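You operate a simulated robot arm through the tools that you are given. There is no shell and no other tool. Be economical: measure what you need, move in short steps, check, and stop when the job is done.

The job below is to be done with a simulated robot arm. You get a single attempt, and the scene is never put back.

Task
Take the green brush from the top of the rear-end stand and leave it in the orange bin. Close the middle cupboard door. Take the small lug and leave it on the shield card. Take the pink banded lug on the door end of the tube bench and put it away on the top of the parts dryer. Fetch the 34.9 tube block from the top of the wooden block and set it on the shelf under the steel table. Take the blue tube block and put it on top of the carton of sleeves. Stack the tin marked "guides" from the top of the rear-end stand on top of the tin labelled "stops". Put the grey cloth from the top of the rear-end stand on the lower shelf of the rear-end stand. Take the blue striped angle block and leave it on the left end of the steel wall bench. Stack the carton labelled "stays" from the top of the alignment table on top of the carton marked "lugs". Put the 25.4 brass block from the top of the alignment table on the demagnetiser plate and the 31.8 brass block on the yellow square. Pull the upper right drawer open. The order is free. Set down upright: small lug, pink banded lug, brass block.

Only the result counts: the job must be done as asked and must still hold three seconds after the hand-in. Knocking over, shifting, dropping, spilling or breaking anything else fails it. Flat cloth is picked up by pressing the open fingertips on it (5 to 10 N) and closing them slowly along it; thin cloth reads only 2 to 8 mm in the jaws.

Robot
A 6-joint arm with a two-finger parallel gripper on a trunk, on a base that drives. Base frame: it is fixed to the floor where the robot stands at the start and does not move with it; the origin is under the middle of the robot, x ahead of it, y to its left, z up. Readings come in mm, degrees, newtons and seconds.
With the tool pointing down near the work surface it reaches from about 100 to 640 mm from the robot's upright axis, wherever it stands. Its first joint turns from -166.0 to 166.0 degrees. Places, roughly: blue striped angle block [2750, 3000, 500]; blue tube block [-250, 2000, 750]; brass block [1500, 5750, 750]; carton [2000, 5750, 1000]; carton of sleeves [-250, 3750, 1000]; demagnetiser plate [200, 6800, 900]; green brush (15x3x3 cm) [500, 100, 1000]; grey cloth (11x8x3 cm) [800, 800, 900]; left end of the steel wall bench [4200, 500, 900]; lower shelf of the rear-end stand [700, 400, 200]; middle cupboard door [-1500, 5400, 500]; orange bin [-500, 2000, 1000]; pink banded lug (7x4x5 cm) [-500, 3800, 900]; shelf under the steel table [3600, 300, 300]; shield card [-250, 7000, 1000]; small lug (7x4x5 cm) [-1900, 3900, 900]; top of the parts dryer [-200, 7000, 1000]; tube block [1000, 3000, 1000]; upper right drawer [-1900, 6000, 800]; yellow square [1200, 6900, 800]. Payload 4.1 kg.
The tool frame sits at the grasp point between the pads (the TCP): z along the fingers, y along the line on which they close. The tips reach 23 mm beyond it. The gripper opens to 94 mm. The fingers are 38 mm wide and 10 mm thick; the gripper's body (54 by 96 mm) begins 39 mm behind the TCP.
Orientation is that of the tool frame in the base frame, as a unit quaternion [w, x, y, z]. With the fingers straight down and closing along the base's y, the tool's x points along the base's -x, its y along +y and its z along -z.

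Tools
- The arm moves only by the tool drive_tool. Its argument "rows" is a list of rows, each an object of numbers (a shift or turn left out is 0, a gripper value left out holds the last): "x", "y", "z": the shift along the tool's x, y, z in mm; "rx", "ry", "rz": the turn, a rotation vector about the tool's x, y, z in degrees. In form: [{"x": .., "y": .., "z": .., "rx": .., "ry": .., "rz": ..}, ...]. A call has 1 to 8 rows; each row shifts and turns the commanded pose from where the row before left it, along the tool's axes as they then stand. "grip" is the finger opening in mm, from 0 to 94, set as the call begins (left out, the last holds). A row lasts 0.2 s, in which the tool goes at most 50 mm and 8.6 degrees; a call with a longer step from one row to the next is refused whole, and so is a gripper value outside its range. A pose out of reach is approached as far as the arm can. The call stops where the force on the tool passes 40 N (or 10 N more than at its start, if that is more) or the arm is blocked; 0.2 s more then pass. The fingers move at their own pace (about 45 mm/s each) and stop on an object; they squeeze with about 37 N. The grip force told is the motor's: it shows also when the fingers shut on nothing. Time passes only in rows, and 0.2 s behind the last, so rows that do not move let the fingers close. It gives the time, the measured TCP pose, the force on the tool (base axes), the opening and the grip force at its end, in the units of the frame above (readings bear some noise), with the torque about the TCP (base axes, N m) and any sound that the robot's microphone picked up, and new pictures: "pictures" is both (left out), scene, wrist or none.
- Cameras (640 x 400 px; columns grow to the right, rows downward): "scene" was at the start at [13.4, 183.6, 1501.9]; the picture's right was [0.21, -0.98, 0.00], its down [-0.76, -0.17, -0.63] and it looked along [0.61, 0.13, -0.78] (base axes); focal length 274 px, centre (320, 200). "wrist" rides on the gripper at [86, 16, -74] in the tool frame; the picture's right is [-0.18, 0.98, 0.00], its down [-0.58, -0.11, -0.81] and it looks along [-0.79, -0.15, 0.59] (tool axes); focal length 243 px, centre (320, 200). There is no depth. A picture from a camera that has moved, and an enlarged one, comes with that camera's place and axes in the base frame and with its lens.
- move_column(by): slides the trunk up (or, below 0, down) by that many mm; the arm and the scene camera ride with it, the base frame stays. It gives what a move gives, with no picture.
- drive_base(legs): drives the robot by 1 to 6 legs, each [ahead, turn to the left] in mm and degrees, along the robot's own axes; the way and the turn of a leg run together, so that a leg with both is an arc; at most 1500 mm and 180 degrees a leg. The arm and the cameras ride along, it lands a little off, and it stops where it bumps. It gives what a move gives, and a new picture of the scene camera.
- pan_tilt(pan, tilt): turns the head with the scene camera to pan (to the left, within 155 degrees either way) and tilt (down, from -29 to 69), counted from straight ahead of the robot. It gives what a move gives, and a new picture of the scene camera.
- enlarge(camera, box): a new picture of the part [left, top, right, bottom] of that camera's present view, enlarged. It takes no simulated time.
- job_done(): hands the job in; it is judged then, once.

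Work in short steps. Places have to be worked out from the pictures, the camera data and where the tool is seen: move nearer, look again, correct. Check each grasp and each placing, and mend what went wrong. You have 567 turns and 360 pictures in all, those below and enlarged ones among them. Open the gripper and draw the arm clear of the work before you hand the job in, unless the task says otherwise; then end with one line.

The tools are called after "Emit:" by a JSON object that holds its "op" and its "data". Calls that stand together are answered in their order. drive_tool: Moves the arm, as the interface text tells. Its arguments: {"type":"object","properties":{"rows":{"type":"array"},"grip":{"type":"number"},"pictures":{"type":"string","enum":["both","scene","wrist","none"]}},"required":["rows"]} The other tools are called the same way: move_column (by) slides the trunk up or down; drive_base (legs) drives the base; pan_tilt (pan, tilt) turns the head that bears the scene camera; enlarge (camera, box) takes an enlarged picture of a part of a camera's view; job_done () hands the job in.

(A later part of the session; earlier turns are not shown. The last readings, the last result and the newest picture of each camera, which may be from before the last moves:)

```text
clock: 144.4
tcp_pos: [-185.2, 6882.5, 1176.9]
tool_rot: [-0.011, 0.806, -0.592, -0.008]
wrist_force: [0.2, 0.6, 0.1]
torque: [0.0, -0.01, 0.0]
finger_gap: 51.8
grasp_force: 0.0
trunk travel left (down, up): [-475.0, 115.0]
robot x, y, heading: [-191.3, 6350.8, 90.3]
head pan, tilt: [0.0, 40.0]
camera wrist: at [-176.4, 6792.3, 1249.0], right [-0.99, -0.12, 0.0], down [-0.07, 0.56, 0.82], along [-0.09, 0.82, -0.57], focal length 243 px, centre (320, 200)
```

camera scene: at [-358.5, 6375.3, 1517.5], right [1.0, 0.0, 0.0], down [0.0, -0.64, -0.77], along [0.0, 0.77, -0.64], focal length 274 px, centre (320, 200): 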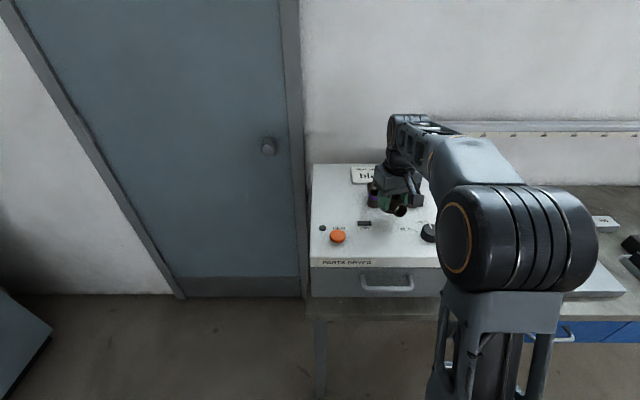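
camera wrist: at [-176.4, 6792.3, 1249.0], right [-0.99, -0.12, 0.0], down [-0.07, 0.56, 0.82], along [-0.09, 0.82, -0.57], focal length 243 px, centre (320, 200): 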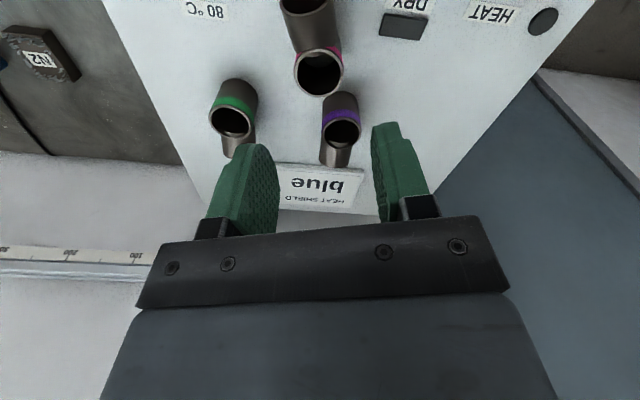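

All three lugs stand fine; the card is centred ≈(-203,7069). Now look at the cupboards: back off and pan left.

Emit:
{"op": "drive_tool", "data": {"rows": [{"z": -40, "x": 20}, {"x": 45}, {"x": 45}, {"x": 45}], "pictures": "none"}}

Emit:
{"op": "drive_base", "data": {"legs": [[-500, 0]]}}

Emit:
{"op": "pan_tilt", "data": {"pan": 95, "tilt": 25}}

Emit:
{"op": "enlarge", "data": {"camera": "scene", "box": [160, 80, 480, 280]}}

```text
clock: 145.4
tcp_pos: [-138.4, 6731.2, 1213.3]
tool_rot: [-0.012, 0.806, -0.592, -0.008]
wrist_force: [-0.8, -0.3, -0.3]
torque: [-0.02, 0.0, -0.02]
finger_gap: 51.9
grasp_force: 0.0
trunk travel left (down, up): [-475.0, 115.0]
robot x, y, heading: [-189.3, 6350.5, 90.0]
head pan, tilt: [0.0, 40.0]
```

```text
clock: 148.3
tcp_pos: [-135.7, 6232.0, 1213.4]
tool_rot: [-0.011, 0.804, -0.594, -0.008]
wrist_force: [0.6, 0.3, -0.3]
torque: [-0.01, 0.01, 0.04]
finger_gap: 52.1
grasp_force: 0.1
trunk travel left (down, up): [-475.0, 115.0]
robot x, y, heading: [-191.8, 5849.3, 90.0]
head pan, tilt: [0.0, 40.0]
camera scene: at [-358.7, 5875.3, 1517.4], right [1.0, 0.0, 0.0], down [0.0, -0.64, -0.77], along [0.0, 0.77, -0.64], focal length 274 px, centre (320, 200)
```

scene: 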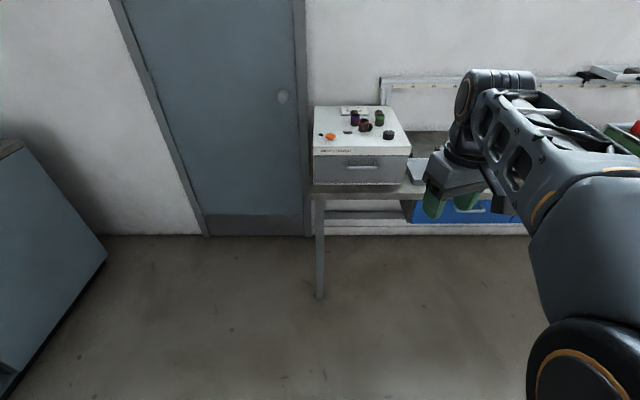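

```text
clock: 150.0
tcp_pos: [-136.3, 6231.6, 1213.8]
tool_rot: [-0.012, 0.804, -0.595, -0.008]
wrist_force: [0.0, 0.6, -0.3]
torque: [-0.02, -0.01, -0.01]
finger_gap: 52.0
grasp_force: 0.0
trunk travel left (down, up): [-475.0, 115.0]
robot x, y, heading: [-188.8, 5845.1, 90.0]
head pan, tilt: [95.0, 25.0]
camera scene: at [-450.7, 5782.7, 1540.7], right [-0.08, 1.0, 0.0], down [0.42, 0.04, -0.91], along [-0.9, -0.08, -0.42], focal length 274 px, centre (320, 200)
```

scene: 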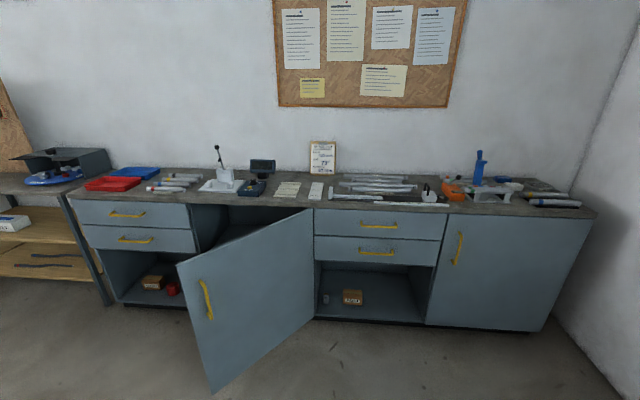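

```text
2.00 times, centred on (320, 180) of scene
camera zoom: at [-450.7, 5782.7, 1540.7], right [-0.08, 1.0, 0.0], down [0.42, 0.04, -0.91], along [-0.9, -0.08, -0.42], focal length 548 px, centre (320, 240)
```

zoom: 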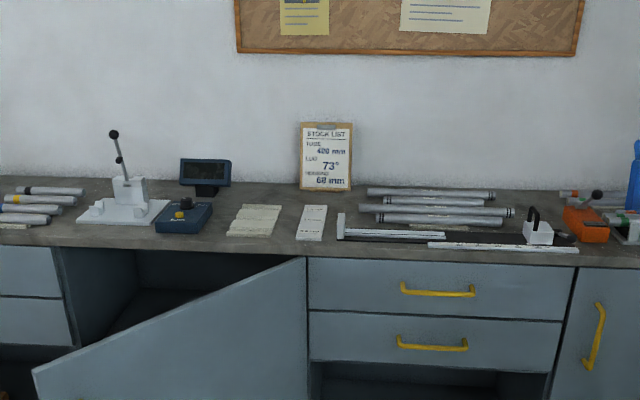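

Cabinet front plane ≈ x −1740; middle door is 45° open with free edge ≈(-1259,5155); drawer handle ≈(-1710,5976,814). I turn the tool horizontal (fingers closing vertically) for both jobs.

Emit:
{"op": "drive_tool", "data": {"rows": [{"rz": -8.5}, {"rz": -8.5}, {"rz": -8.5}, {"rz": -8.5}, {"rz": -8.5}, {"rz": -8.5}, {"rz": -8.5}, {"rz": -8.5}], "grip": 0, "pictures": "none"}}

Emit:
{"op": "drive_tool", "data": {"rows": [{"rz": -4.4, "y": -45, "z": 20}, {"y": -45, "z": 20}, {"y": -45, "z": 20}, {"rx": 8.5}, {"rx": 8.5}, {"rx": 8.5}, {"rx": 8.5}], "pictures": "none"}}

Emit:
{"op": "drive_tool", "data": {"rows": [{"rx": 8.5}, {"rx": 8.5}, {"rx": 8.5}, {"rx": 8.5}, {"rx": 8.5}, {"rx": 8.5}, {"rx": 5}], "pictures": "scene"}}

```text
clock: 151.8
tcp_pos: [-136.0, 6232.6, 1213.7]
tool_rot: [-0.013, 0.999, -0.04, 0.001]
wrist_force: [1.2, -1.1, -0.6]
torque: [-0.03, -0.01, 0.02]
finger_gap: 0.0
grasp_force: 36.4
trunk travel left (down, up): [-475.0, 115.0]
robot x, y, heading: [-192.2, 5851.5, 89.7]
head pan, tilt: [95.0, 25.0]
```

```text
clock: 153.4
tcp_pos: [-131.7, 6368.5, 1157.8]
tool_rot: [-0.306, 0.952, -0.004, 0.002]
wrist_force: [0.5, -0.6, -0.1]
torque: [0.03, 0.0, 0.01]
finger_gap: 0.0
grasp_force: 36.6
trunk travel left (down, up): [-475.0, 115.0]
robot x, y, heading: [-194.6, 5846.6, 89.6]
head pan, tilt: [95.0, 25.0]
```

```text
clock: 155.0
tcp_pos: [-147.4, 6355.5, 1268.0]
tool_rot: [-0.617, 0.786, -0.023, 0.028]
wrist_force: [-0.6, -0.3, 0.0]
torque: [-0.02, 0.0, -0.03]
finger_gap: 0.0
grasp_force: 37.0
out of reach, approached as far as the arm can: row 4, 5, 6, 7
trunk travel left (down, up): [-475.0, 115.0]
robot x, y, heading: [-192.9, 5847.9, 89.7]
head pan, tilt: [95.0, 25.0]
camera scene: at [-450.8, 5782.4, 1540.7], right [-0.09, 1.0, 0.0], down [0.42, 0.04, -0.91], along [-0.9, -0.08, -0.42], focal length 274 px, centre (320, 200)
```

scene: 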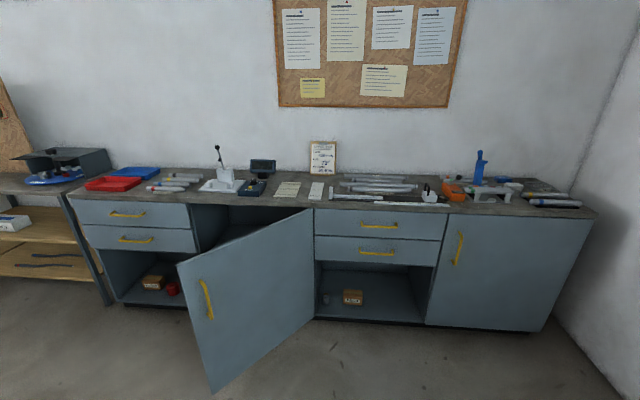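

The arm tops out ~14° below horizontal; lowering the column brings this pose to handle height. Lower 440 and check.

Emit:
{"op": "move_column", "data": {"by": -440}}

Emit:
{"op": "drive_base", "data": {"legs": [[0, 90]]}}

```text
refused: -440 is not a number from -400 to 400
```

```text
clock: 159.3
tcp_pos: [-697.7, 5887.5, 1268.0]
tool_rot: [-0.453, 0.569, 0.544, -0.419]
wrist_force: [-0.4, 1.1, 1.2]
torque: [0.0, -0.03, 0.01]
finger_gap: 0.2
grasp_force: 37.6
trunk travel left (down, up): [-475.0, 115.0]
robot x, y, heading: [-192.9, 5846.7, -179.5]
head pan, tilt: [95.0, 25.0]
camera scene: at [-121.5, 5592.5, 1540.7], right [-1.0, -0.1, 0.0], down [-0.04, 0.42, -0.91], along [0.09, -0.9, -0.42], focal length 274 px, centre (320, 200)
```

scene: 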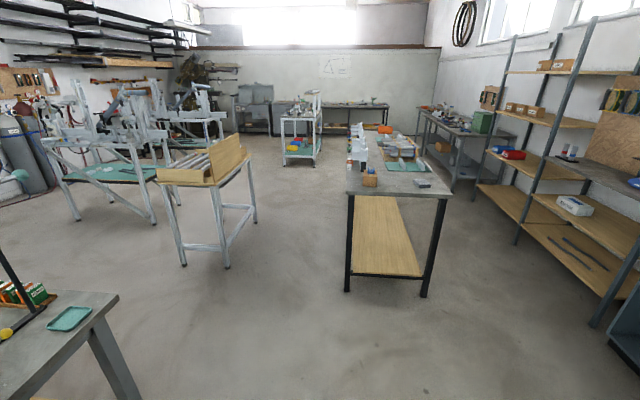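

Lower the column in two steps, and move the base to line up with the door (TCP y≈5230).

Emit:
{"op": "move_column", "data": {"by": -400}}

Emit:
{"op": "drive_base", "data": {"legs": [[0, 90], [657, 0], [0, -90], [480, 0]]}}

Emit:
{"op": "pan_tilt", "data": {"pan": 0, "tilt": 20}}

```text
clock: 163.1
tcp_pos: [-697.9, 5887.3, 868.2]
tool_rot: [-0.453, 0.569, 0.544, -0.419]
wrist_force: [0.1, 0.4, 0.2]
torque: [-0.02, 0.05, 0.02]
finger_gap: 0.0
grasp_force: 37.0
trunk travel left (down, up): [-75.0, 515.0]
robot x, y, heading: [-192.4, 5848.9, -179.4]
head pan, tilt: [95.0, 25.0]
```

```text
clock: 176.9
tcp_pos: [-1135.5, 5179.0, 868.3]
tool_rot: [-0.445, 0.558, 0.555, -0.427]
wrist_force: [-0.1, -0.7, 1.1]
torque: [0.0, 0.0, 0.02]
finger_gap: 0.2
grasp_force: 36.5
trunk travel left (down, up): [-75.0, 515.0]
robot x, y, heading: [-629.8, 5162.2, -177.2]
head pan, tilt: [95.0, 25.0]
camera scene: at [-549.0, 4909.2, 1140.7], right [-0.99, -0.14, 0.0], down [-0.06, 0.42, -0.91], along [0.12, -0.9, -0.42], focal length 274 px, centre (320, 200)
```

scene: 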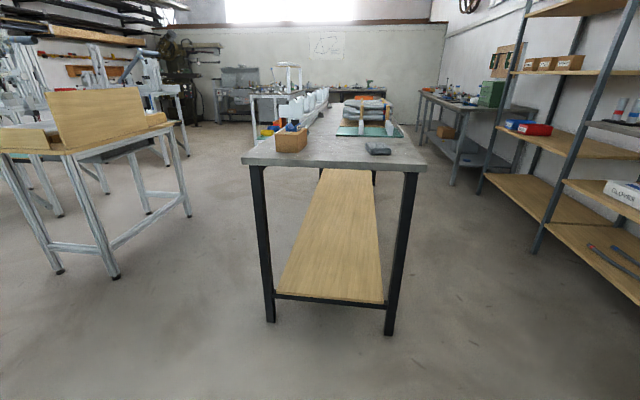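

```text
clock: 178.6
tcp_pos: [-1137.5, 5181.0, 866.8]
tool_rot: [-0.445, 0.558, 0.555, -0.428]
wrist_force: [1.1, -0.1, -0.3]
torque: [0.01, 0.0, -0.02]
finger_gap: 0.1
grasp_force: 36.8
trunk travel left (down, up): [-75.0, 515.0]
robot x, y, heading: [-628.0, 5164.0, -177.1]
head pan, tilt: [0.0, 20.0]
camera scene: at [-654.5, 4995.9, 1148.8], right [-0.05, 1.0, 0.0], down [0.34, 0.02, -0.94], along [-0.94, -0.05, -0.34], focal length 274 px, centre (320, 200)
```

scene: 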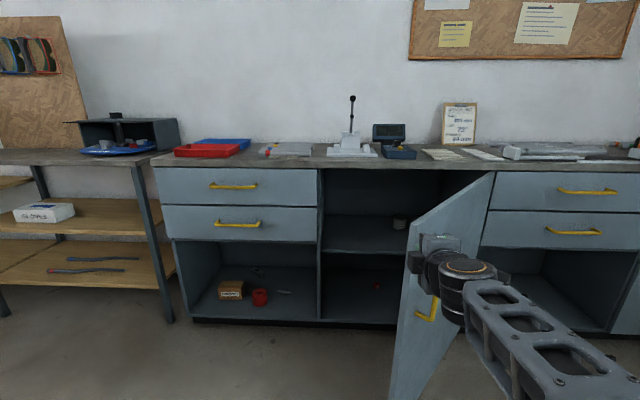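

The tool faces the door near its free edge. Drop the column 70 more and shift the tool toward the hinge side.

Emit:
{"op": "move_column", "data": {"by": -70}}

Emit:
{"op": "drive_tool", "data": {"rows": [{"x": 30}, {"x": 30}], "pictures": "scene"}}

```text
clock: 179.7
tcp_pos: [-1136.5, 5180.7, 798.0]
tool_rot: [-0.444, 0.558, 0.555, -0.428]
wrist_force: [0.1, 1.0, 0.0]
torque: [-0.02, 0.01, -0.01]
finger_gap: 0.0
grasp_force: 37.2
trunk travel left (down, up): [-5.0, 585.0]
robot x, y, heading: [-626.5, 5161.5, -177.3]
head pan, tilt: [0.0, 20.0]
```

```text
clock: 180.3
tcp_pos: [-1133.1, 5241.0, 807.6]
tool_rot: [-0.442, 0.562, 0.556, -0.425]
wrist_force: [-0.4, 0.6, 0.2]
torque: [0.0, 0.02, 0.0]
finger_gap: 0.2
grasp_force: 36.8
out of reach, approached as far as the arm can: row 2
trunk travel left (down, up): [-5.0, 585.0]
robot x, y, heading: [-627.8, 5167.0, -177.1]
head pan, tilt: [0.0, 20.0]
camera scene: at [-654.5, 4995.8, 1078.8], right [-0.05, 1.0, 0.0], down [0.34, 0.02, -0.94], along [-0.94, -0.05, -0.34], focal length 274 px, centre (320, 200)
```

scene: 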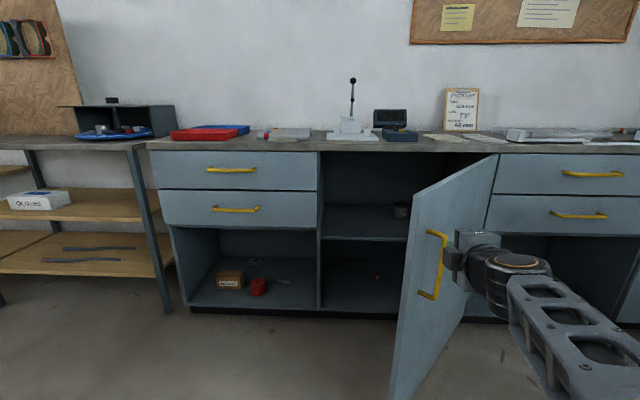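

Push by driving forward, in stages.

Emit:
{"op": "drive_base", "data": {"legs": [[350, 0]]}}

```text
clock: 182.6
tcp_pos: [-1483.4, 5221.2, 808.3]
tool_rot: [-0.442, 0.559, 0.557, -0.426]
wrist_force: [0.7, -0.3, -0.3]
torque: [-0.01, -0.02, 0.01]
finger_gap: 0.1
grasp_force: 36.5
trunk travel left (down, up): [-5.0, 585.0]
robot x, y, heading: [-980.9, 5147.4, -176.9]
head pan, tilt: [0.0, 20.0]
camera scene: at [-1003.8, 4978.1, 1078.8], right [-0.05, 1.0, 0.0], down [0.34, 0.02, -0.94], along [-0.94, -0.05, -0.34], focal length 274 px, centre (320, 200)
```

scene: 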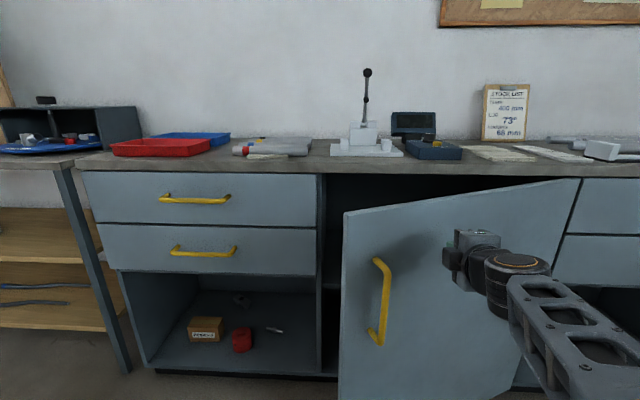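

Door is swinging shut with almost no force. Continue.

Emit:
{"op": "drive_base", "data": {"legs": [[150, 0]]}}

Emit:
{"op": "drive_base", "data": {"legs": [[60, 0]]}}

```text
clock: 183.9
tcp_pos: [-1631.2, 5212.9, 808.5]
tool_rot: [-0.442, 0.56, 0.557, -0.426]
wrist_force: [-0.8, 0.3, 0.4]
torque: [0.0, 0.01, -0.01]
finger_gap: 0.2
grasp_force: 36.7
trunk travel left (down, up): [-5.0, 585.0]
robot x, y, heading: [-1122.5, 5137.5, -177.1]
head pan, tilt: [0.0, 20.0]
camera scene: at [-1152.4, 4970.3, 1078.8], right [-0.05, 1.0, 0.0], down [0.34, 0.02, -0.94], along [-0.94, -0.05, -0.34], focal length 274 px, centre (320, 200)
```

scene: 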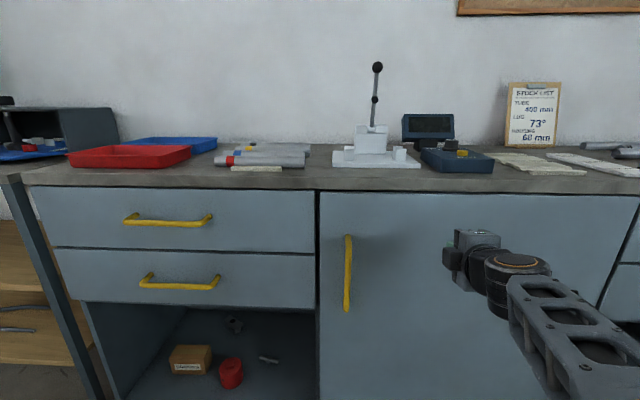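

```text
clock: 184.9
tcp_pos: [-1689.8, 5209.5, 807.4]
tool_rot: [-0.442, 0.56, 0.556, -0.427]
wrist_force: [-0.9, -0.2, 0.5]
torque: [0.01, -0.03, 0.01]
finger_gap: 0.2
grasp_force: 37.2
trunk travel left (down, up): [-5.0, 585.0]
robot x, y, heading: [-1185.8, 5135.4, -176.9]
head pan, tilt: [0.0, 20.0]
camera scene: at [-1210.4, 4967.2, 1078.8], right [-0.05, 1.0, 0.0], down [0.34, 0.02, -0.94], along [-0.94, -0.05, -0.34], focal length 274 px, centre (320, 200)
```

scene: 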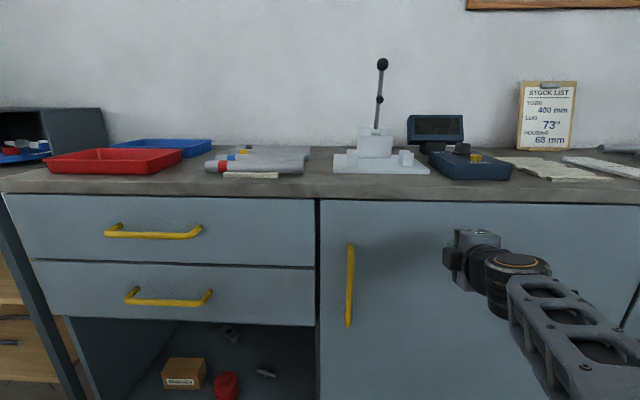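

Looks nearly flush; push gently with the arm until firm contact.

Emit:
{"op": "drive_tool", "data": {"rows": [{"z": 10}, {"z": 10}, {"z": 10}], "pictures": "none"}}

```text
clock: 185.8
tcp_pos: [-1715.5, 5210.3, 804.6]
tool_rot: [-0.44, 0.561, 0.558, -0.423]
wrist_force: [25.0, -0.8, 0.6]
torque: [0.02, 0.08, 0.48]
finger_gap: 0.0
grasp_force: 37.1
out of reach, approached as far as the arm can: row 2
trunk travel left (down, up): [-5.0, 585.0]
robot x, y, heading: [-1186.3, 5135.2, -176.9]
head pan, tilt: [0.0, 20.0]
stopped in row 3: the force on the tool passed its limit (the readings are from after the stop); the commanded pose is now the measured one
```

Door is shut firmly (x≈−1738). Back off and move over to the right-hand drawers.

Emit:
{"op": "drive_base", "data": {"legs": [[-350, 0], [0, -93], [765, 0], [0, 90]]}}

Emit:
{"op": "enlarge", "data": {"camera": "scene", "box": [160, 100, 480, 300]}}

```text
clock: 199.5
tcp_pos: [-1353.2, 6023.6, 805.1]
tool_rot: [-0.454, 0.581, 0.539, -0.408]
wrist_force: [0.8, 0.8, 0.7]
torque: [-0.01, 0.0, -0.02]
finger_gap: 0.0
grasp_force: 37.1
trunk travel left (down, up): [-5.0, 585.0]
robot x, y, heading: [-828.3, 5910.0, 179.2]
head pan, tilt: [0.0, 20.0]
camera scene: at [-864.3, 5746.8, 1078.8], right [0.02, 1.0, 0.0], down [0.34, -0.01, -0.94], along [-0.94, 0.02, -0.34], focal length 274 px, centre (320, 200)
```

scene: 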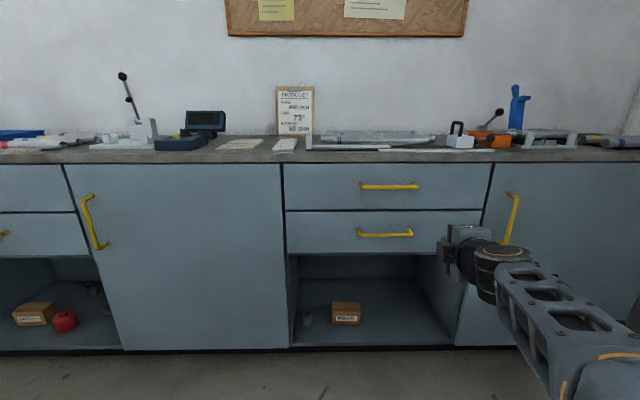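

```text
2.00 times, centred on (320, 200) of scene
camera zoom: at [-864.3, 5746.8, 1078.8], right [0.02, 1.0, 0.0], down [0.34, -0.01, -0.94], along [-0.94, 0.02, -0.34], focal length 548 px, centre (320, 200)
```

zoom: 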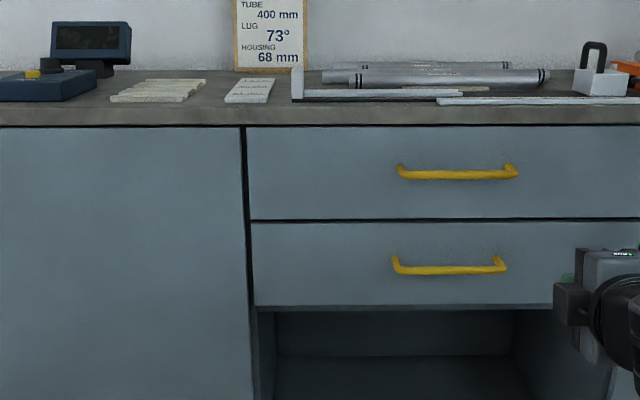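

Door is flush. Upper handle bar ≈(-1700,5978,818). Open the fingers, align height and y, and advance part-way.

Emit:
{"op": "move_column", "data": {"by": 13}}

Emit:
{"op": "drive_tool", "data": {"rows": [{"x": -23}, {"x": -23}, {}], "grip": 56, "pictures": "none"}}

Emit:
{"op": "drive_base", "data": {"legs": [[250, 0]]}}

Emit:
{"op": "enlarge", "data": {"camera": "wrist", "box": [0, 0, 640, 400]}}

```text
clock: 200.1
tcp_pos: [-1353.4, 6023.2, 817.8]
tool_rot: [-0.454, 0.58, 0.539, -0.408]
wrist_force: [0.0, -0.5, -0.8]
torque: [0.01, 0.02, 0.0]
finger_gap: 0.0
grasp_force: 36.9
trunk travel left (down, up): [-18.0, 572.0]
robot x, y, heading: [-829.5, 5914.3, 178.9]
head pan, tilt: [0.0, 20.0]
```

```text
clock: 200.9
tcp_pos: [-1356.8, 5979.1, 817.2]
tool_rot: [-0.454, 0.58, 0.539, -0.408]
wrist_force: [0.5, -0.2, 0.4]
torque: [0.01, 0.02, -0.01]
finger_gap: 56.3
grasp_force: 0.0
trunk travel left (down, up): [-18.0, 572.0]
robot x, y, heading: [-828.2, 5909.4, 178.8]
head pan, tilt: [0.0, 20.0]
```

```text
clock: 202.7
tcp_pos: [-1607.4, 5982.1, 817.1]
tool_rot: [-0.454, 0.58, 0.54, -0.408]
wrist_force: [0.1, 0.7, 0.1]
torque: [0.0, 0.01, 0.0]
finger_gap: 56.0
grasp_force: 0.2
trunk travel left (down, up): [-18.0, 572.0]
robot x, y, heading: [-1080.6, 5919.5, 179.0]
head pan, tilt: [0.0, 20.0]
camera scene: at [-1114.4, 5750.5, 1091.8], right [0.01, 1.0, 0.0], down [0.34, 0.0, -0.94], along [-0.94, 0.01, -0.34], focal length 274 px, centre (320, 200)
```

scene: 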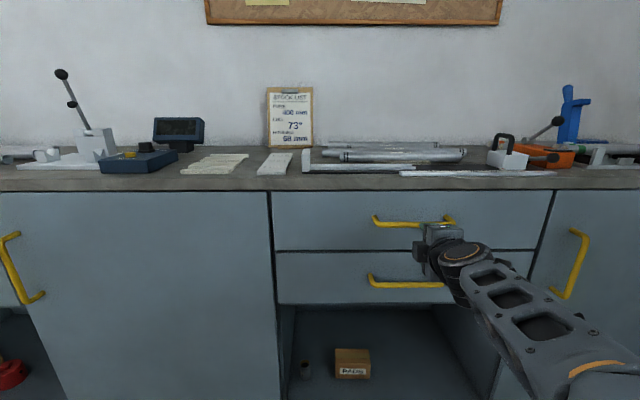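

```text
1.00 times, centred on (320, 200) of wrist
camera zoom: at [-1525.4, 6061.6, 821.3], right [0.24, -0.19, -0.95], down [0.7, -0.65, 0.3], along [-0.67, -0.74, -0.02], focal length 243 px, centre (320, 200)
```

zoom: 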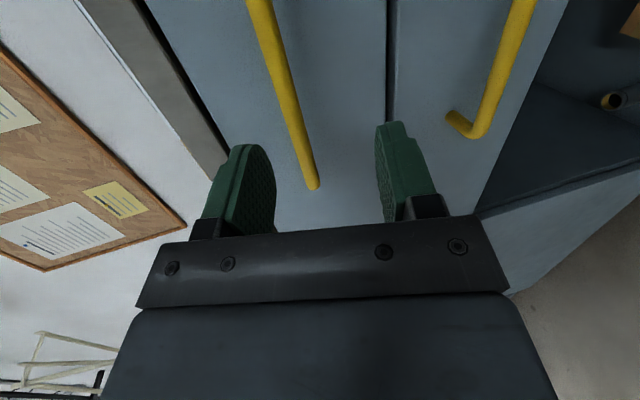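

Wrist view puts the bar at z≈820 between the fingers. Advance 82 mm and close.

Emit:
{"op": "drive_base", "data": {"legs": [[82, 0]]}}

Emit:
{"op": "drive_tool", "data": {"rows": [{}, {}, {}, {}], "grip": 0, "pictures": "wrist"}}

```text
clock: 203.8
tcp_pos: [-1687.5, 5983.1, 816.7]
tool_rot: [-0.453, 0.58, 0.539, -0.408]
wrist_force: [0.8, -0.8, 0.0]
torque: [-0.02, 0.02, 0.01]
finger_gap: 56.1
grasp_force: 0.0
trunk travel left (down, up): [-18.0, 572.0]
robot x, y, heading: [-1160.1, 5916.5, 179.0]
head pan, tilt: [0.0, 20.0]
camera scene: at [-1195.4, 5751.6, 1091.8], right [0.01, 1.0, 0.0], down [0.34, 0.0, -0.94], along [-0.94, 0.01, -0.34], focal length 274 px, centre (320, 200)
```

scene: 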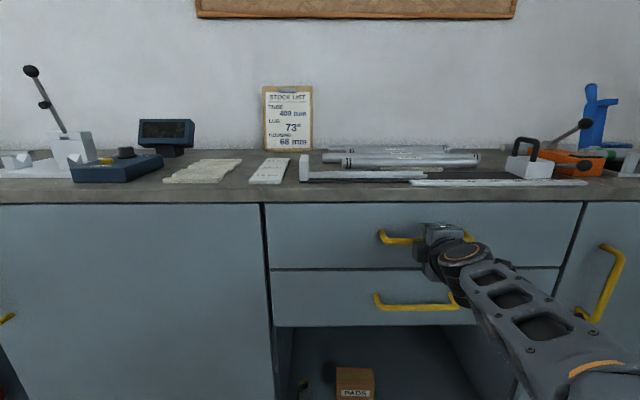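

```text
clock: 204.8
tcp_pos: [-1688.3, 5983.1, 819.1]
tool_rot: [-0.455, 0.578, 0.539, -0.41]
wrist_force: [-6.3, 1.2, 18.1]
torque: [0.99, 0.09, 0.53]
finger_gap: 13.7
grasp_force: 45.3
trunk travel left (down, up): [-18.0, 572.0]
robot x, y, heading: [-1163.9, 5915.2, 179.1]
head pan, tilt: [0.0, 20.0]
camera wrist: at [-1606.0, 6062.7, 823.9], right [0.23, -0.19, -0.95], down [0.7, -0.65, 0.3], along [-0.67, -0.74, -0.02], focal length 243 px, centre (320, 200)
```

wrist: 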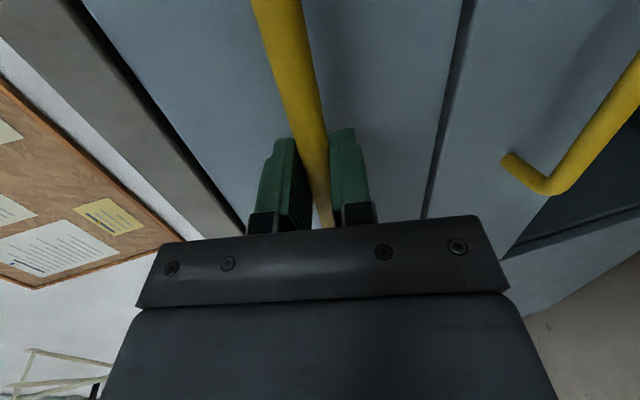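

Handle gripped. Pull by driving back.

Emit:
{"op": "drive_base", "data": {"legs": [[-150, 0]]}}

Emit:
{"op": "drive_base", "data": {"legs": [[-150, 0]]}}

```text
clock: 206.2
tcp_pos: [-1534.8, 5982.5, 817.8]
tool_rot: [-0.456, 0.579, 0.538, -0.409]
wrist_force: [0.1, 16.3, 22.9]
torque: [1.28, 0.12, 0.11]
finger_gap: 13.9
grasp_force: 44.8
trunk travel left (down, up): [-18.0, 572.0]
robot x, y, heading: [-1007.7, 5913.4, 178.9]
head pan, tilt: [0.0, 20.0]
camera scene: at [-1041.4, 5750.6, 1092.1], right [0.02, 1.0, 0.0], down [0.34, -0.01, -0.94], along [-0.94, 0.01, -0.34], focal length 274 px, centre (320, 200)
```

scene: 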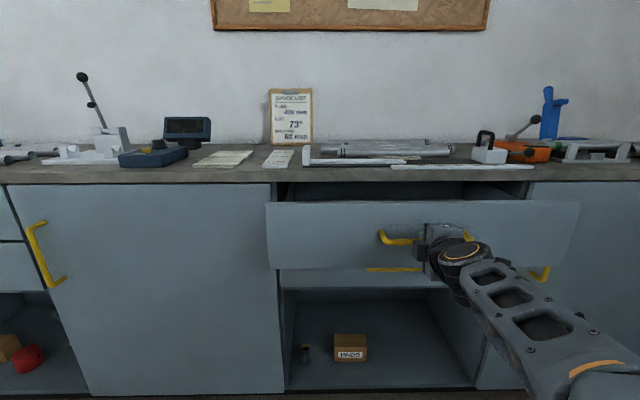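

```text
clock: 207.6
tcp_pos: [-1385.0, 5982.8, 819.4]
tool_rot: [-0.457, 0.58, 0.536, -0.408]
wrist_force: [-0.3, 30.2, 7.8]
torque: [1.39, 0.11, -0.14]
finger_gap: 13.6
grasp_force: 45.0
trunk travel left (down, up): [-18.0, 572.0]
robot x, y, heading: [-854.6, 5908.6, 178.9]
head pan, tilt: [0.0, 20.0]
camera scene: at [-891.7, 5749.3, 1092.3], right [0.02, 1.0, 0.0], down [0.34, -0.01, -0.94], along [-0.94, 0.02, -0.34], focal length 274 px, centre (320, 200)
```

scene: 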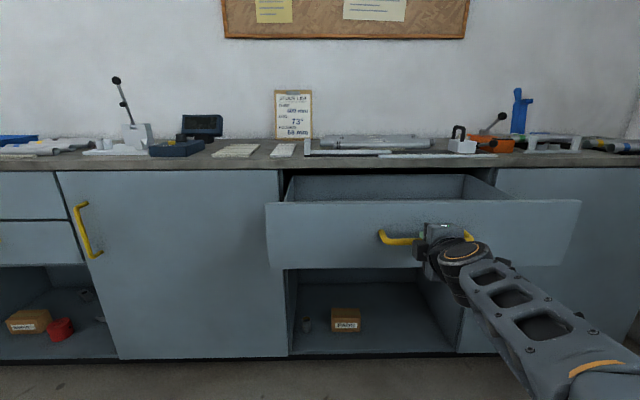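

Pull another 60 to be sure it counts as open, then release.

Emit:
{"op": "drive_base", "data": {"legs": [[-60, 0]]}}

Emit:
{"op": "drive_tool", "data": {"rows": [{}, {}, {}], "grip": 60, "pictures": "none"}}

Emit:
{"op": "drive_base", "data": {"legs": [[-250, 0]]}}

```text
clock: 208.5
tcp_pos: [-1354.9, 5981.3, 821.3]
tool_rot: [-0.461, 0.579, 0.536, -0.406]
wrist_force: [-0.9, -0.4, -0.7]
torque: [0.15, 0.04, -0.33]
finger_gap: 13.6
grasp_force: 44.9
trunk travel left (down, up): [-18.0, 572.0]
robot x, y, heading: [-820.8, 5910.8, 178.9]
head pan, tilt: [0.0, 20.0]
stopped in leg 1: the force on the tool passed its limit (the readings are from after the stop); the commanded pose is now the measured one
camera scene: at [-861.3, 5746.6, 1091.9], right [0.02, 1.0, 0.0], down [0.34, -0.01, -0.94], along [-0.94, 0.02, -0.34], focal length 274 px, centre (320, 200)
```

scene: 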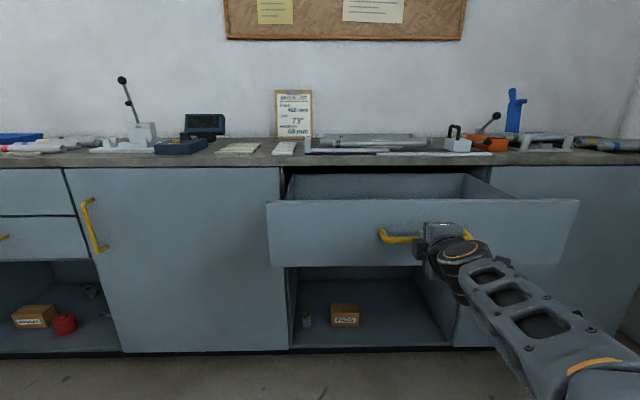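

```text
clock: 209.3
tcp_pos: [-1355.2, 5981.5, 821.4]
tool_rot: [-0.462, 0.578, 0.536, -0.407]
wrist_force: [-0.1, 0.7, -0.3]
torque: [0.04, 0.02, -0.03]
finger_gap: 60.2
grasp_force: 0.0
trunk travel left (down, up): [-18.0, 572.0]
robot x, y, heading: [-822.0, 5909.8, 178.5]
head pan, tilt: [0.0, 20.0]
```

```text
clock: 211.1
tcp_pos: [-1105.1, 5976.3, 821.4]
tool_rot: [-0.461, 0.578, 0.537, -0.406]
wrist_force: [0.1, 0.2, 0.0]
torque: [0.02, 0.02, 0.03]
finger_gap: 59.8
grasp_force: 0.1
trunk travel left (down, up): [-18.0, 572.0]
robot x, y, heading: [-572.6, 5905.7, 178.6]
head pan, tilt: [0.0, 20.0]
camera scene: at [-611.9, 5741.4, 1091.8], right [0.02, 1.0, 0.0], down [0.34, -0.01, -0.94], along [-0.94, 0.02, -0.34], focal length 274 px, centre (320, 200)
```

scene: 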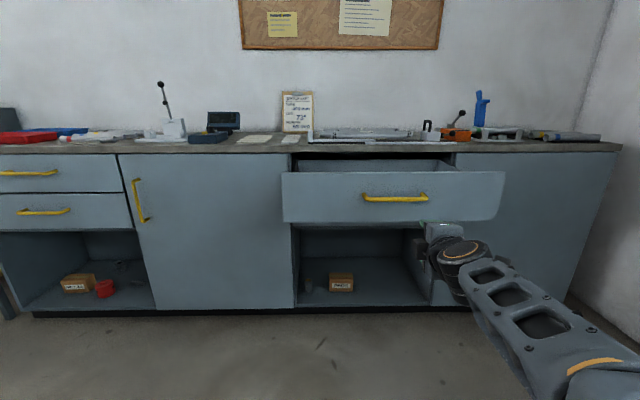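

Drawer open at its stop, door shut. Next the small lug: raise column, turn the tool down again, and drive to the bench at (-1900,3900).

Emit:
{"op": "move_column", "data": {"by": 400}}

Emit:
{"op": "drive_tool", "data": {"rows": [{"rx": -8.5}, {"rx": -8.5}, {"rx": -8.5}, {"rx": -8.5}, {"rx": -8.5}, {"rx": -8.5}, {"rx": -8.5}, {"rx": -8.5}], "pictures": "none"}}

Emit:
{"op": "drive_base", "data": {"legs": [[-50, 0], [0, 90]]}}

```text
clock: 214.9
tcp_pos: [-1105.8, 5977.1, 1221.2]
tool_rot: [-0.461, 0.579, 0.536, -0.406]
wrist_force: [0.8, -1.2, 0.1]
torque: [0.01, -0.01, -0.02]
finger_gap: 60.2
grasp_force: 0.0
trunk travel left (down, up): [-418.0, 172.0]
robot x, y, heading: [-576.4, 5903.7, 178.8]
head pan, tilt: [0.0, 20.0]
```

```text
clock: 216.7
tcp_pos: [-1105.5, 5976.7, 1221.2]
tool_rot: [-0.058, 0.738, 0.672, -0.036]
wrist_force: [0.0, -0.7, -0.2]
torque: [0.01, 0.03, 0.02]
finger_gap: 59.9
grasp_force: 0.0
trunk travel left (down, up): [-418.0, 172.0]
robot x, y, heading: [-572.7, 5906.3, 178.7]
head pan, tilt: [0.0, 20.0]
```

```text
clock: 221.4
tcp_pos: [-607.9, 5375.9, 1221.4]
tool_rot: [-0.018, 0.06, 0.996, -0.067]
wrist_force: [-0.8, -0.3, 1.1]
torque: [0.01, 0.01, 0.01]
finger_gap: 59.8
grasp_force: 0.0
trunk travel left (down, up): [-418.0, 172.0]
robot x, y, heading: [-526.6, 5905.1, -92.8]
head pan, tilt: [0.0, 20.0]
camera scene: at [-360.9, 5865.0, 1491.8], right [-1.0, 0.05, 0.0], down [0.02, 0.34, -0.94], along [-0.04, -0.94, -0.34], focal length 274 px, centre (320, 200)
```

scene: 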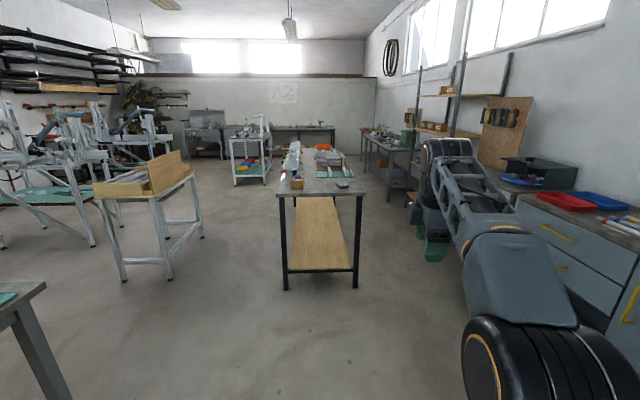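

Drive via waypoints, avoiding the open drawer.

Emit:
{"op": "drive_base", "data": {"legs": [[0, 2.8], [900, 0], [0, -90], [600, 0], [0, 90], [900, 0]]}}

Emit:
{"op": "pan_tilt", "data": {"pan": -70, "tilt": 30}}

```text
clock: 241.6
tcp_pos: [-1123.8, 3548.9, 1221.4]
tool_rot: [-0.013, 0.013, 0.998, -0.067]
wrist_force: [0.6, -0.9, 0.6]
torque: [0.03, -0.02, 0.02]
finger_gap: 60.0
grasp_force: 0.0
trunk travel left (down, up): [-418.0, 172.0]
robot x, y, heading: [-1087.5, 4084.7, -87.1]
head pan, tilt: [0.0, 20.0]
camera scene: at [-923.9, 4060.6, 1491.8], right [-1.0, -0.05, 0.0], down [-0.02, 0.34, -0.94], along [0.04, -0.94, -0.34], focal length 274 px, centre (320, 200)
```

scene: 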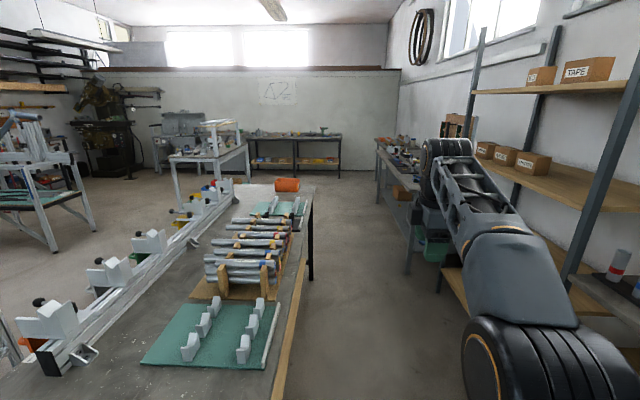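

```text
clock: 243.0
tcp_pos: [-1123.0, 3549.4, 1221.1]
tool_rot: [-0.013, 0.012, 0.998, -0.068]
wrist_force: [-0.4, -0.1, 0.6]
torque: [0.0, -0.04, -0.04]
finger_gap: 60.0
grasp_force: 0.0
trunk travel left (down, up): [-418.0, 172.0]
robot x, y, heading: [-1093.5, 4083.9, -87.1]
head pan, tilt: [-70.0, 30.0]
camera scene: at [-1011.8, 4118.7, 1475.8], right [-0.39, 0.92, 0.0], down [0.46, 0.19, -0.87], along [-0.8, -0.34, -0.5], focal length 274 px, centre (320, 200)
```

scene: 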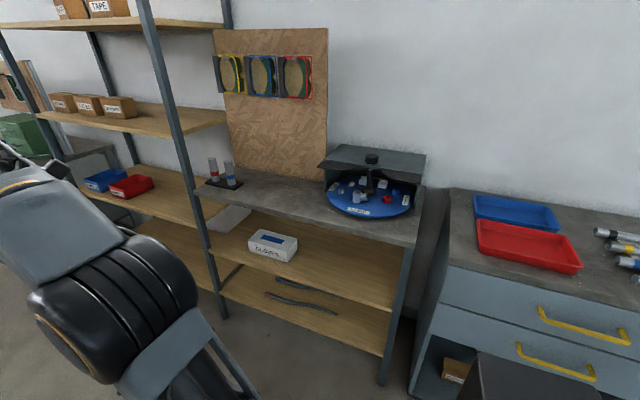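

Enlarge the blue dish.

Emit:
{"op": "enlarge", "data": {"camera": "scene", "box": [310, 135, 438, 215]}}

```text
5.00 times, centred on (374, 175) of scene
camera zoom: at [-1011.8, 4118.7, 1475.8], right [-0.39, 0.92, 0.0], down [0.46, 0.19, -0.87], along [-0.8, -0.34, -0.5], focal length 1369 px, centre (50, 325)
```

zoom: 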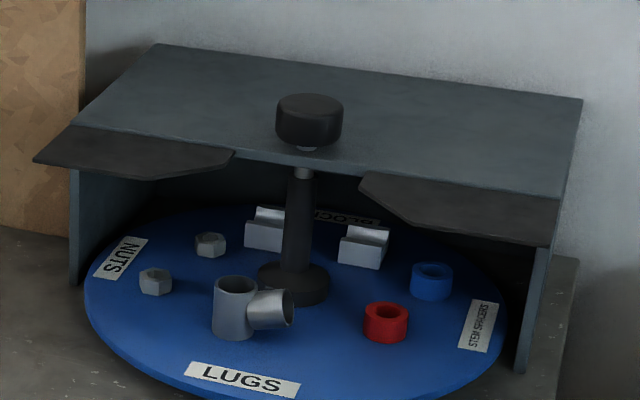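

It's a carousel with the small lug at the front. Move in front of it, facing −x.

Emit:
{"op": "drive_base", "data": {"legs": [[190, 0], [0, -93], [130, 0]]}}

Emit:
{"op": "pan_tilt", "data": {"pan": -5, "tilt": 35}}

Emit:
{"op": "enlarge", "data": {"camera": "scene", "box": [240, 110, 400, 210]}}

```text
clock: 246.4
tcp_pos: [-1419.0, 3478.5, 1221.0]
tool_rot: [-0.034, 0.315, 0.947, -0.061]
wrist_force: [0.4, -1.3, 0.2]
torque: [0.01, 0.01, -0.01]
finger_gap: 60.0
grasp_force: 0.1
trunk travel left (down, up): [-418.0, 172.0]
robot x, y, heading: [-1082.4, 3894.4, -122.3]
head pan, tilt: [-70.0, 30.0]
stopped in leg 2: the robot was blocked; the commanded pose is now the measured one
camera scene: at [-999.3, 3877.4, 1475.8], right [0.21, 0.98, 0.0], down [0.49, -0.11, -0.87], along [-0.85, 0.19, -0.5], focal length 274 px, centre (320, 200)
```

scene: 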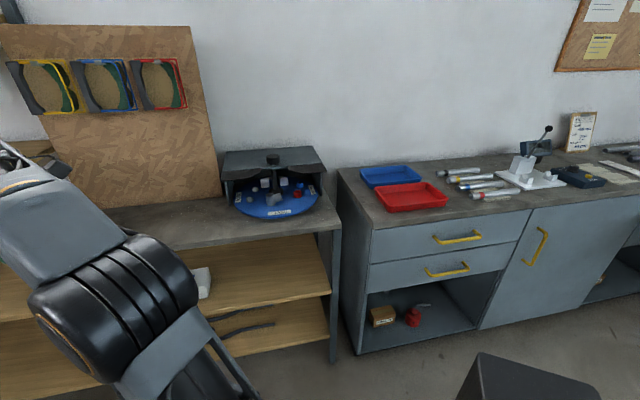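

```text
clock: 247.8
tcp_pos: [-1418.3, 3478.9, 1220.7]
tool_rot: [-0.033, 0.315, 0.947, -0.061]
wrist_force: [-0.4, 0.3, -0.1]
torque: [0.04, -0.01, 0.01]
finger_gap: 60.0
grasp_force: 0.0
trunk travel left (down, up): [-418.0, 172.0]
robot x, y, heading: [-1083.5, 3893.8, -122.5]
head pan, tilt: [-5.0, 35.0]
camera scene: at [-964.7, 3788.4, 1468.0], right [-0.79, 0.61, 0.0], down [0.35, 0.46, -0.82], along [-0.5, -0.65, -0.57], focal length 274 px, centre (320, 200)
```

scene: 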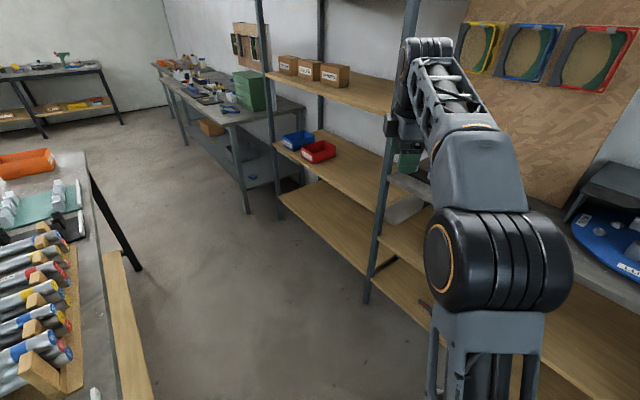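

```text
4.00 times, centred on (320, 160) of scene
camera zoom: at [-964.7, 3788.4, 1468.0], right [-0.79, 0.61, 0.0], down [0.35, 0.46, -0.82], along [-0.5, -0.65, -0.57], focal length 1095 px, centre (320, 360)
```

zoom: 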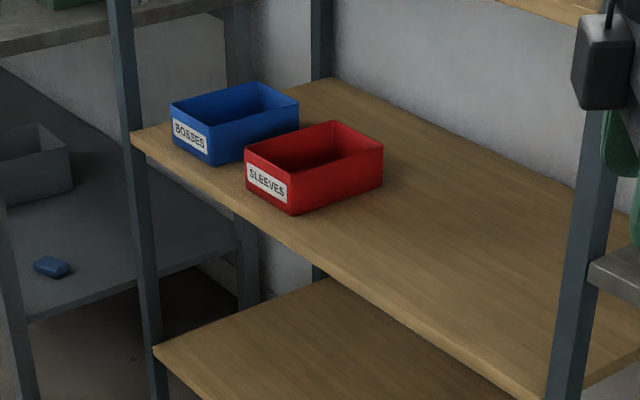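

The base bumped while turning (too close to the tube bench's leg). I retract the arm a bit and re-route into the middle of the aisle before turning.

Emit:
{"op": "drive_tool", "data": {"rows": [{"y": 45}, {"y": 45}], "pictures": "none"}}

Emit:
{"op": "drive_base", "data": {"legs": [[380, 0], [0, 32.5], [-310, 0]]}}

Emit:
{"op": "pan_tilt", "data": {"pan": 60, "tilt": 45}}

```text
clock: 248.4
tcp_pos: [-1364.8, 3550.6, 1208.6]
tool_rot: [-0.033, 0.315, 0.947, -0.061]
wrist_force: [0.6, 0.3, 0.0]
torque: [-0.01, 0.0, 0.03]
finger_gap: 60.1
grasp_force: 0.1
trunk travel left (down, up): [-418.0, 172.0]
robot x, y, heading: [-1086.9, 3898.1, -122.6]
head pan, tilt: [-5.0, 35.0]
```

```text
clock: 254.1
tcp_pos: [-1340.8, 3440.1, 1208.1]
tool_rot: [-0.015, 0.038, 0.997, -0.068]
wrist_force: [0.0, 0.0, -1.0]
torque: [0.01, 0.04, -0.04]
finger_gap: 59.9
grasp_force: 0.0
trunk travel left (down, up): [-418.0, 172.0]
robot x, y, heading: [-1286.1, 3884.4, -90.0]
head pan, tilt: [-5.0, 35.0]
camera scene: at [-1130.7, 3858.6, 1468.0], right [-1.0, 0.09, 0.0], down [0.05, 0.57, -0.82], along [-0.07, -0.82, -0.57], focal length 274 px, centre (320, 200)
```

scene: 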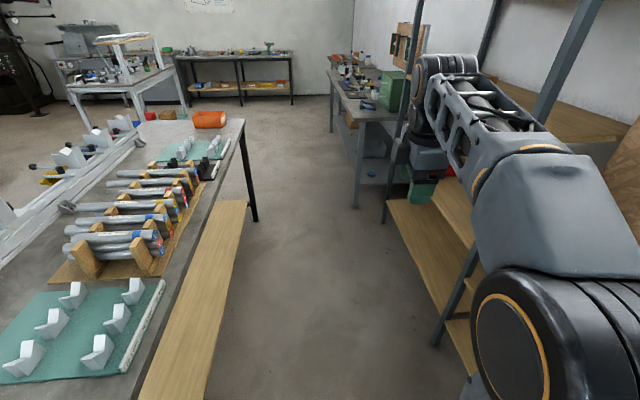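

```text
clock: 255.4
tcp_pos: [-1341.2, 3441.8, 1207.6]
tool_rot: [-0.014, 0.037, 0.997, -0.068]
wrist_force: [0.4, 0.2, -1.2]
torque: [-0.03, 0.01, 0.0]
finger_gap: 59.9
grasp_force: 0.1
trunk travel left (down, up): [-418.0, 172.0]
robot x, y, heading: [-1288.2, 3879.4, -89.7]
head pan, tilt: [60.0, 45.0]
camera scene: at [-1052.7, 3905.5, 1453.2], right [-0.5, -0.87, 0.0], down [-0.61, 0.35, -0.71], along [0.61, -0.35, -0.71], focal length 274 px, centre (320, 200)
```

scene: 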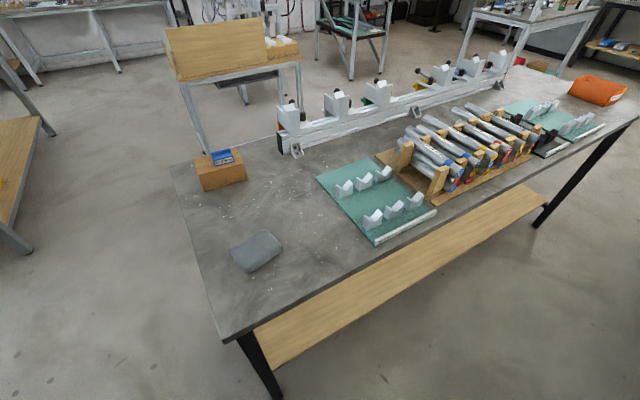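

Everything's undisturbed. Turn to face the carousel.

Emit:
{"op": "drive_base", "data": {"legs": [[0, -90]]}}

Emit:
{"op": "pan_tilt", "data": {"pan": 0, "tilt": 35}}

Emit:
{"op": "enlarge", "data": {"camera": "scene", "box": [280, 120, 440, 220]}}

```text
clock: 259.7
tcp_pos: [-1732.9, 3936.7, 1208.7]
tool_rot: [-0.058, 0.731, 0.678, -0.037]
wrist_force: [0.4, -0.2, 0.9]
torque: [0.0, 0.02, -0.01]
finger_gap: 60.2
grasp_force: 0.1
trunk travel left (down, up): [-418.0, 172.0]
robot x, y, heading: [-1287.6, 3885.8, -179.7]
head pan, tilt: [60.0, 45.0]
camera scene: at [-1269.6, 3649.1, 1453.2], right [-0.87, 0.5, 0.0], down [0.35, 0.61, -0.71], along [-0.35, -0.61, -0.71], focal length 274 px, centre (320, 200)
```

scene: 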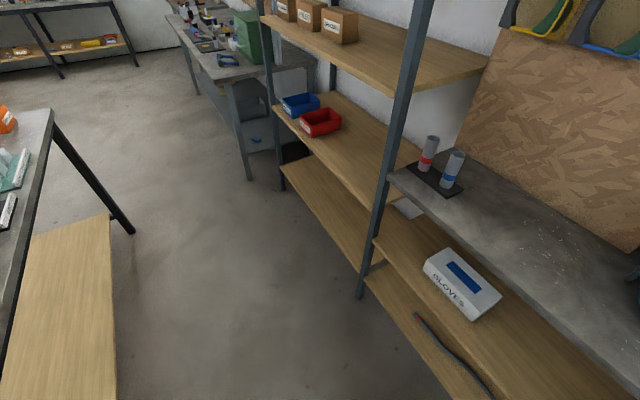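

```text
clock: 261.0
tcp_pos: [-1732.7, 3936.1, 1209.7]
tool_rot: [-0.058, 0.732, 0.678, -0.038]
wrist_force: [0.4, -0.1, 0.1]
torque: [-0.01, 0.02, 0.0]
finger_gap: 59.8
grasp_force: 0.1
trunk travel left (down, up): [-418.0, 172.0]
robot x, y, heading: [-1290.1, 3885.4, -180.0]
head pan, tilt: [0.0, 35.0]
camera scene: at [-1317.2, 3719.3, 1468.0], right [0.0, 1.0, 0.0], down [0.57, 0.0, -0.82], along [-0.82, 0.0, -0.57], focal length 274 px, centre (320, 200)
```

scene: 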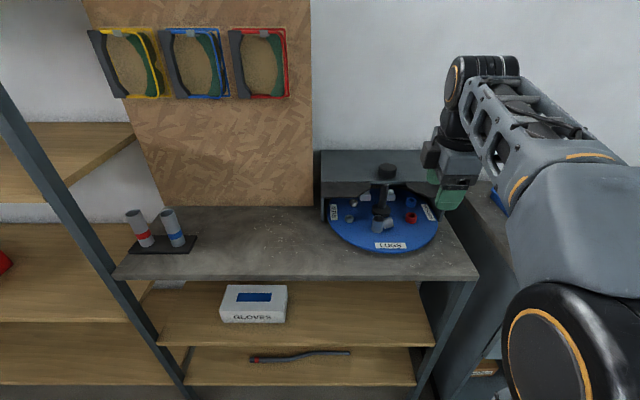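

```text
4.00 times, centred on (360, 170) of scene
camera zoom: at [-1317.2, 3719.3, 1468.0], right [0.0, 1.0, 0.0], down [0.57, 0.0, -0.82], along [-0.82, 0.0, -0.57], focal length 1095 px, centre (160, 320)
```

zoom: 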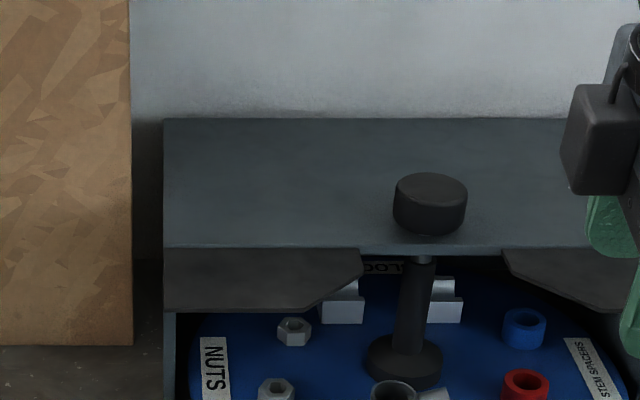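

Enlarge lower for the lug itself.

Emit:
{"op": "enlarge", "data": {"camera": "scene", "box": [310, 170, 470, 270]}}

Emit:
{"op": "enlarge", "data": {"camera": "wrist", "box": [0, 0, 640, 400]}}

```text
4.00 times, centred on (390, 220) of scene
camera zoom: at [-1317.2, 3719.3, 1468.0], right [0.0, 1.0, 0.0], down [0.57, 0.0, -0.82], along [-0.82, 0.0, -0.57], focal length 1095 px, centre (40, 120)
```

zoom: 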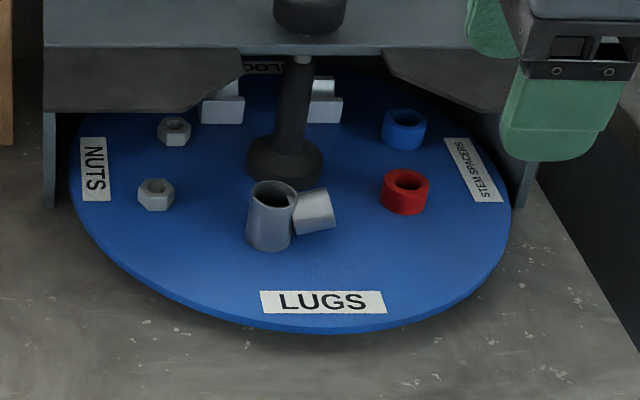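

```text
1.00 times, centred on (320, 200) of wrist
camera zoom: at [-1700.5, 4019.3, 1282.3], right [0.96, -0.25, -0.14], down [-0.04, -0.6, 0.8], along [-0.29, -0.76, -0.58], focal length 243 px, centre (320, 200)
```

zoom: 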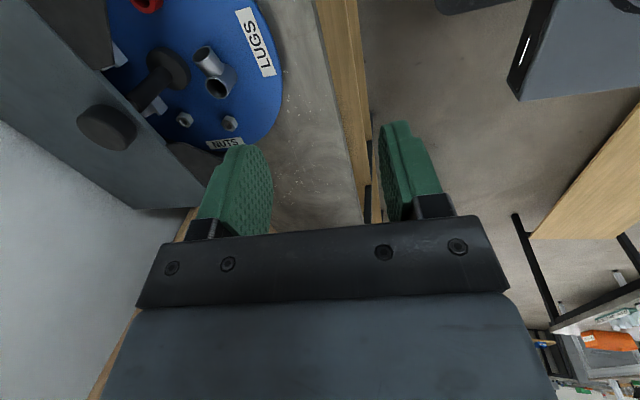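

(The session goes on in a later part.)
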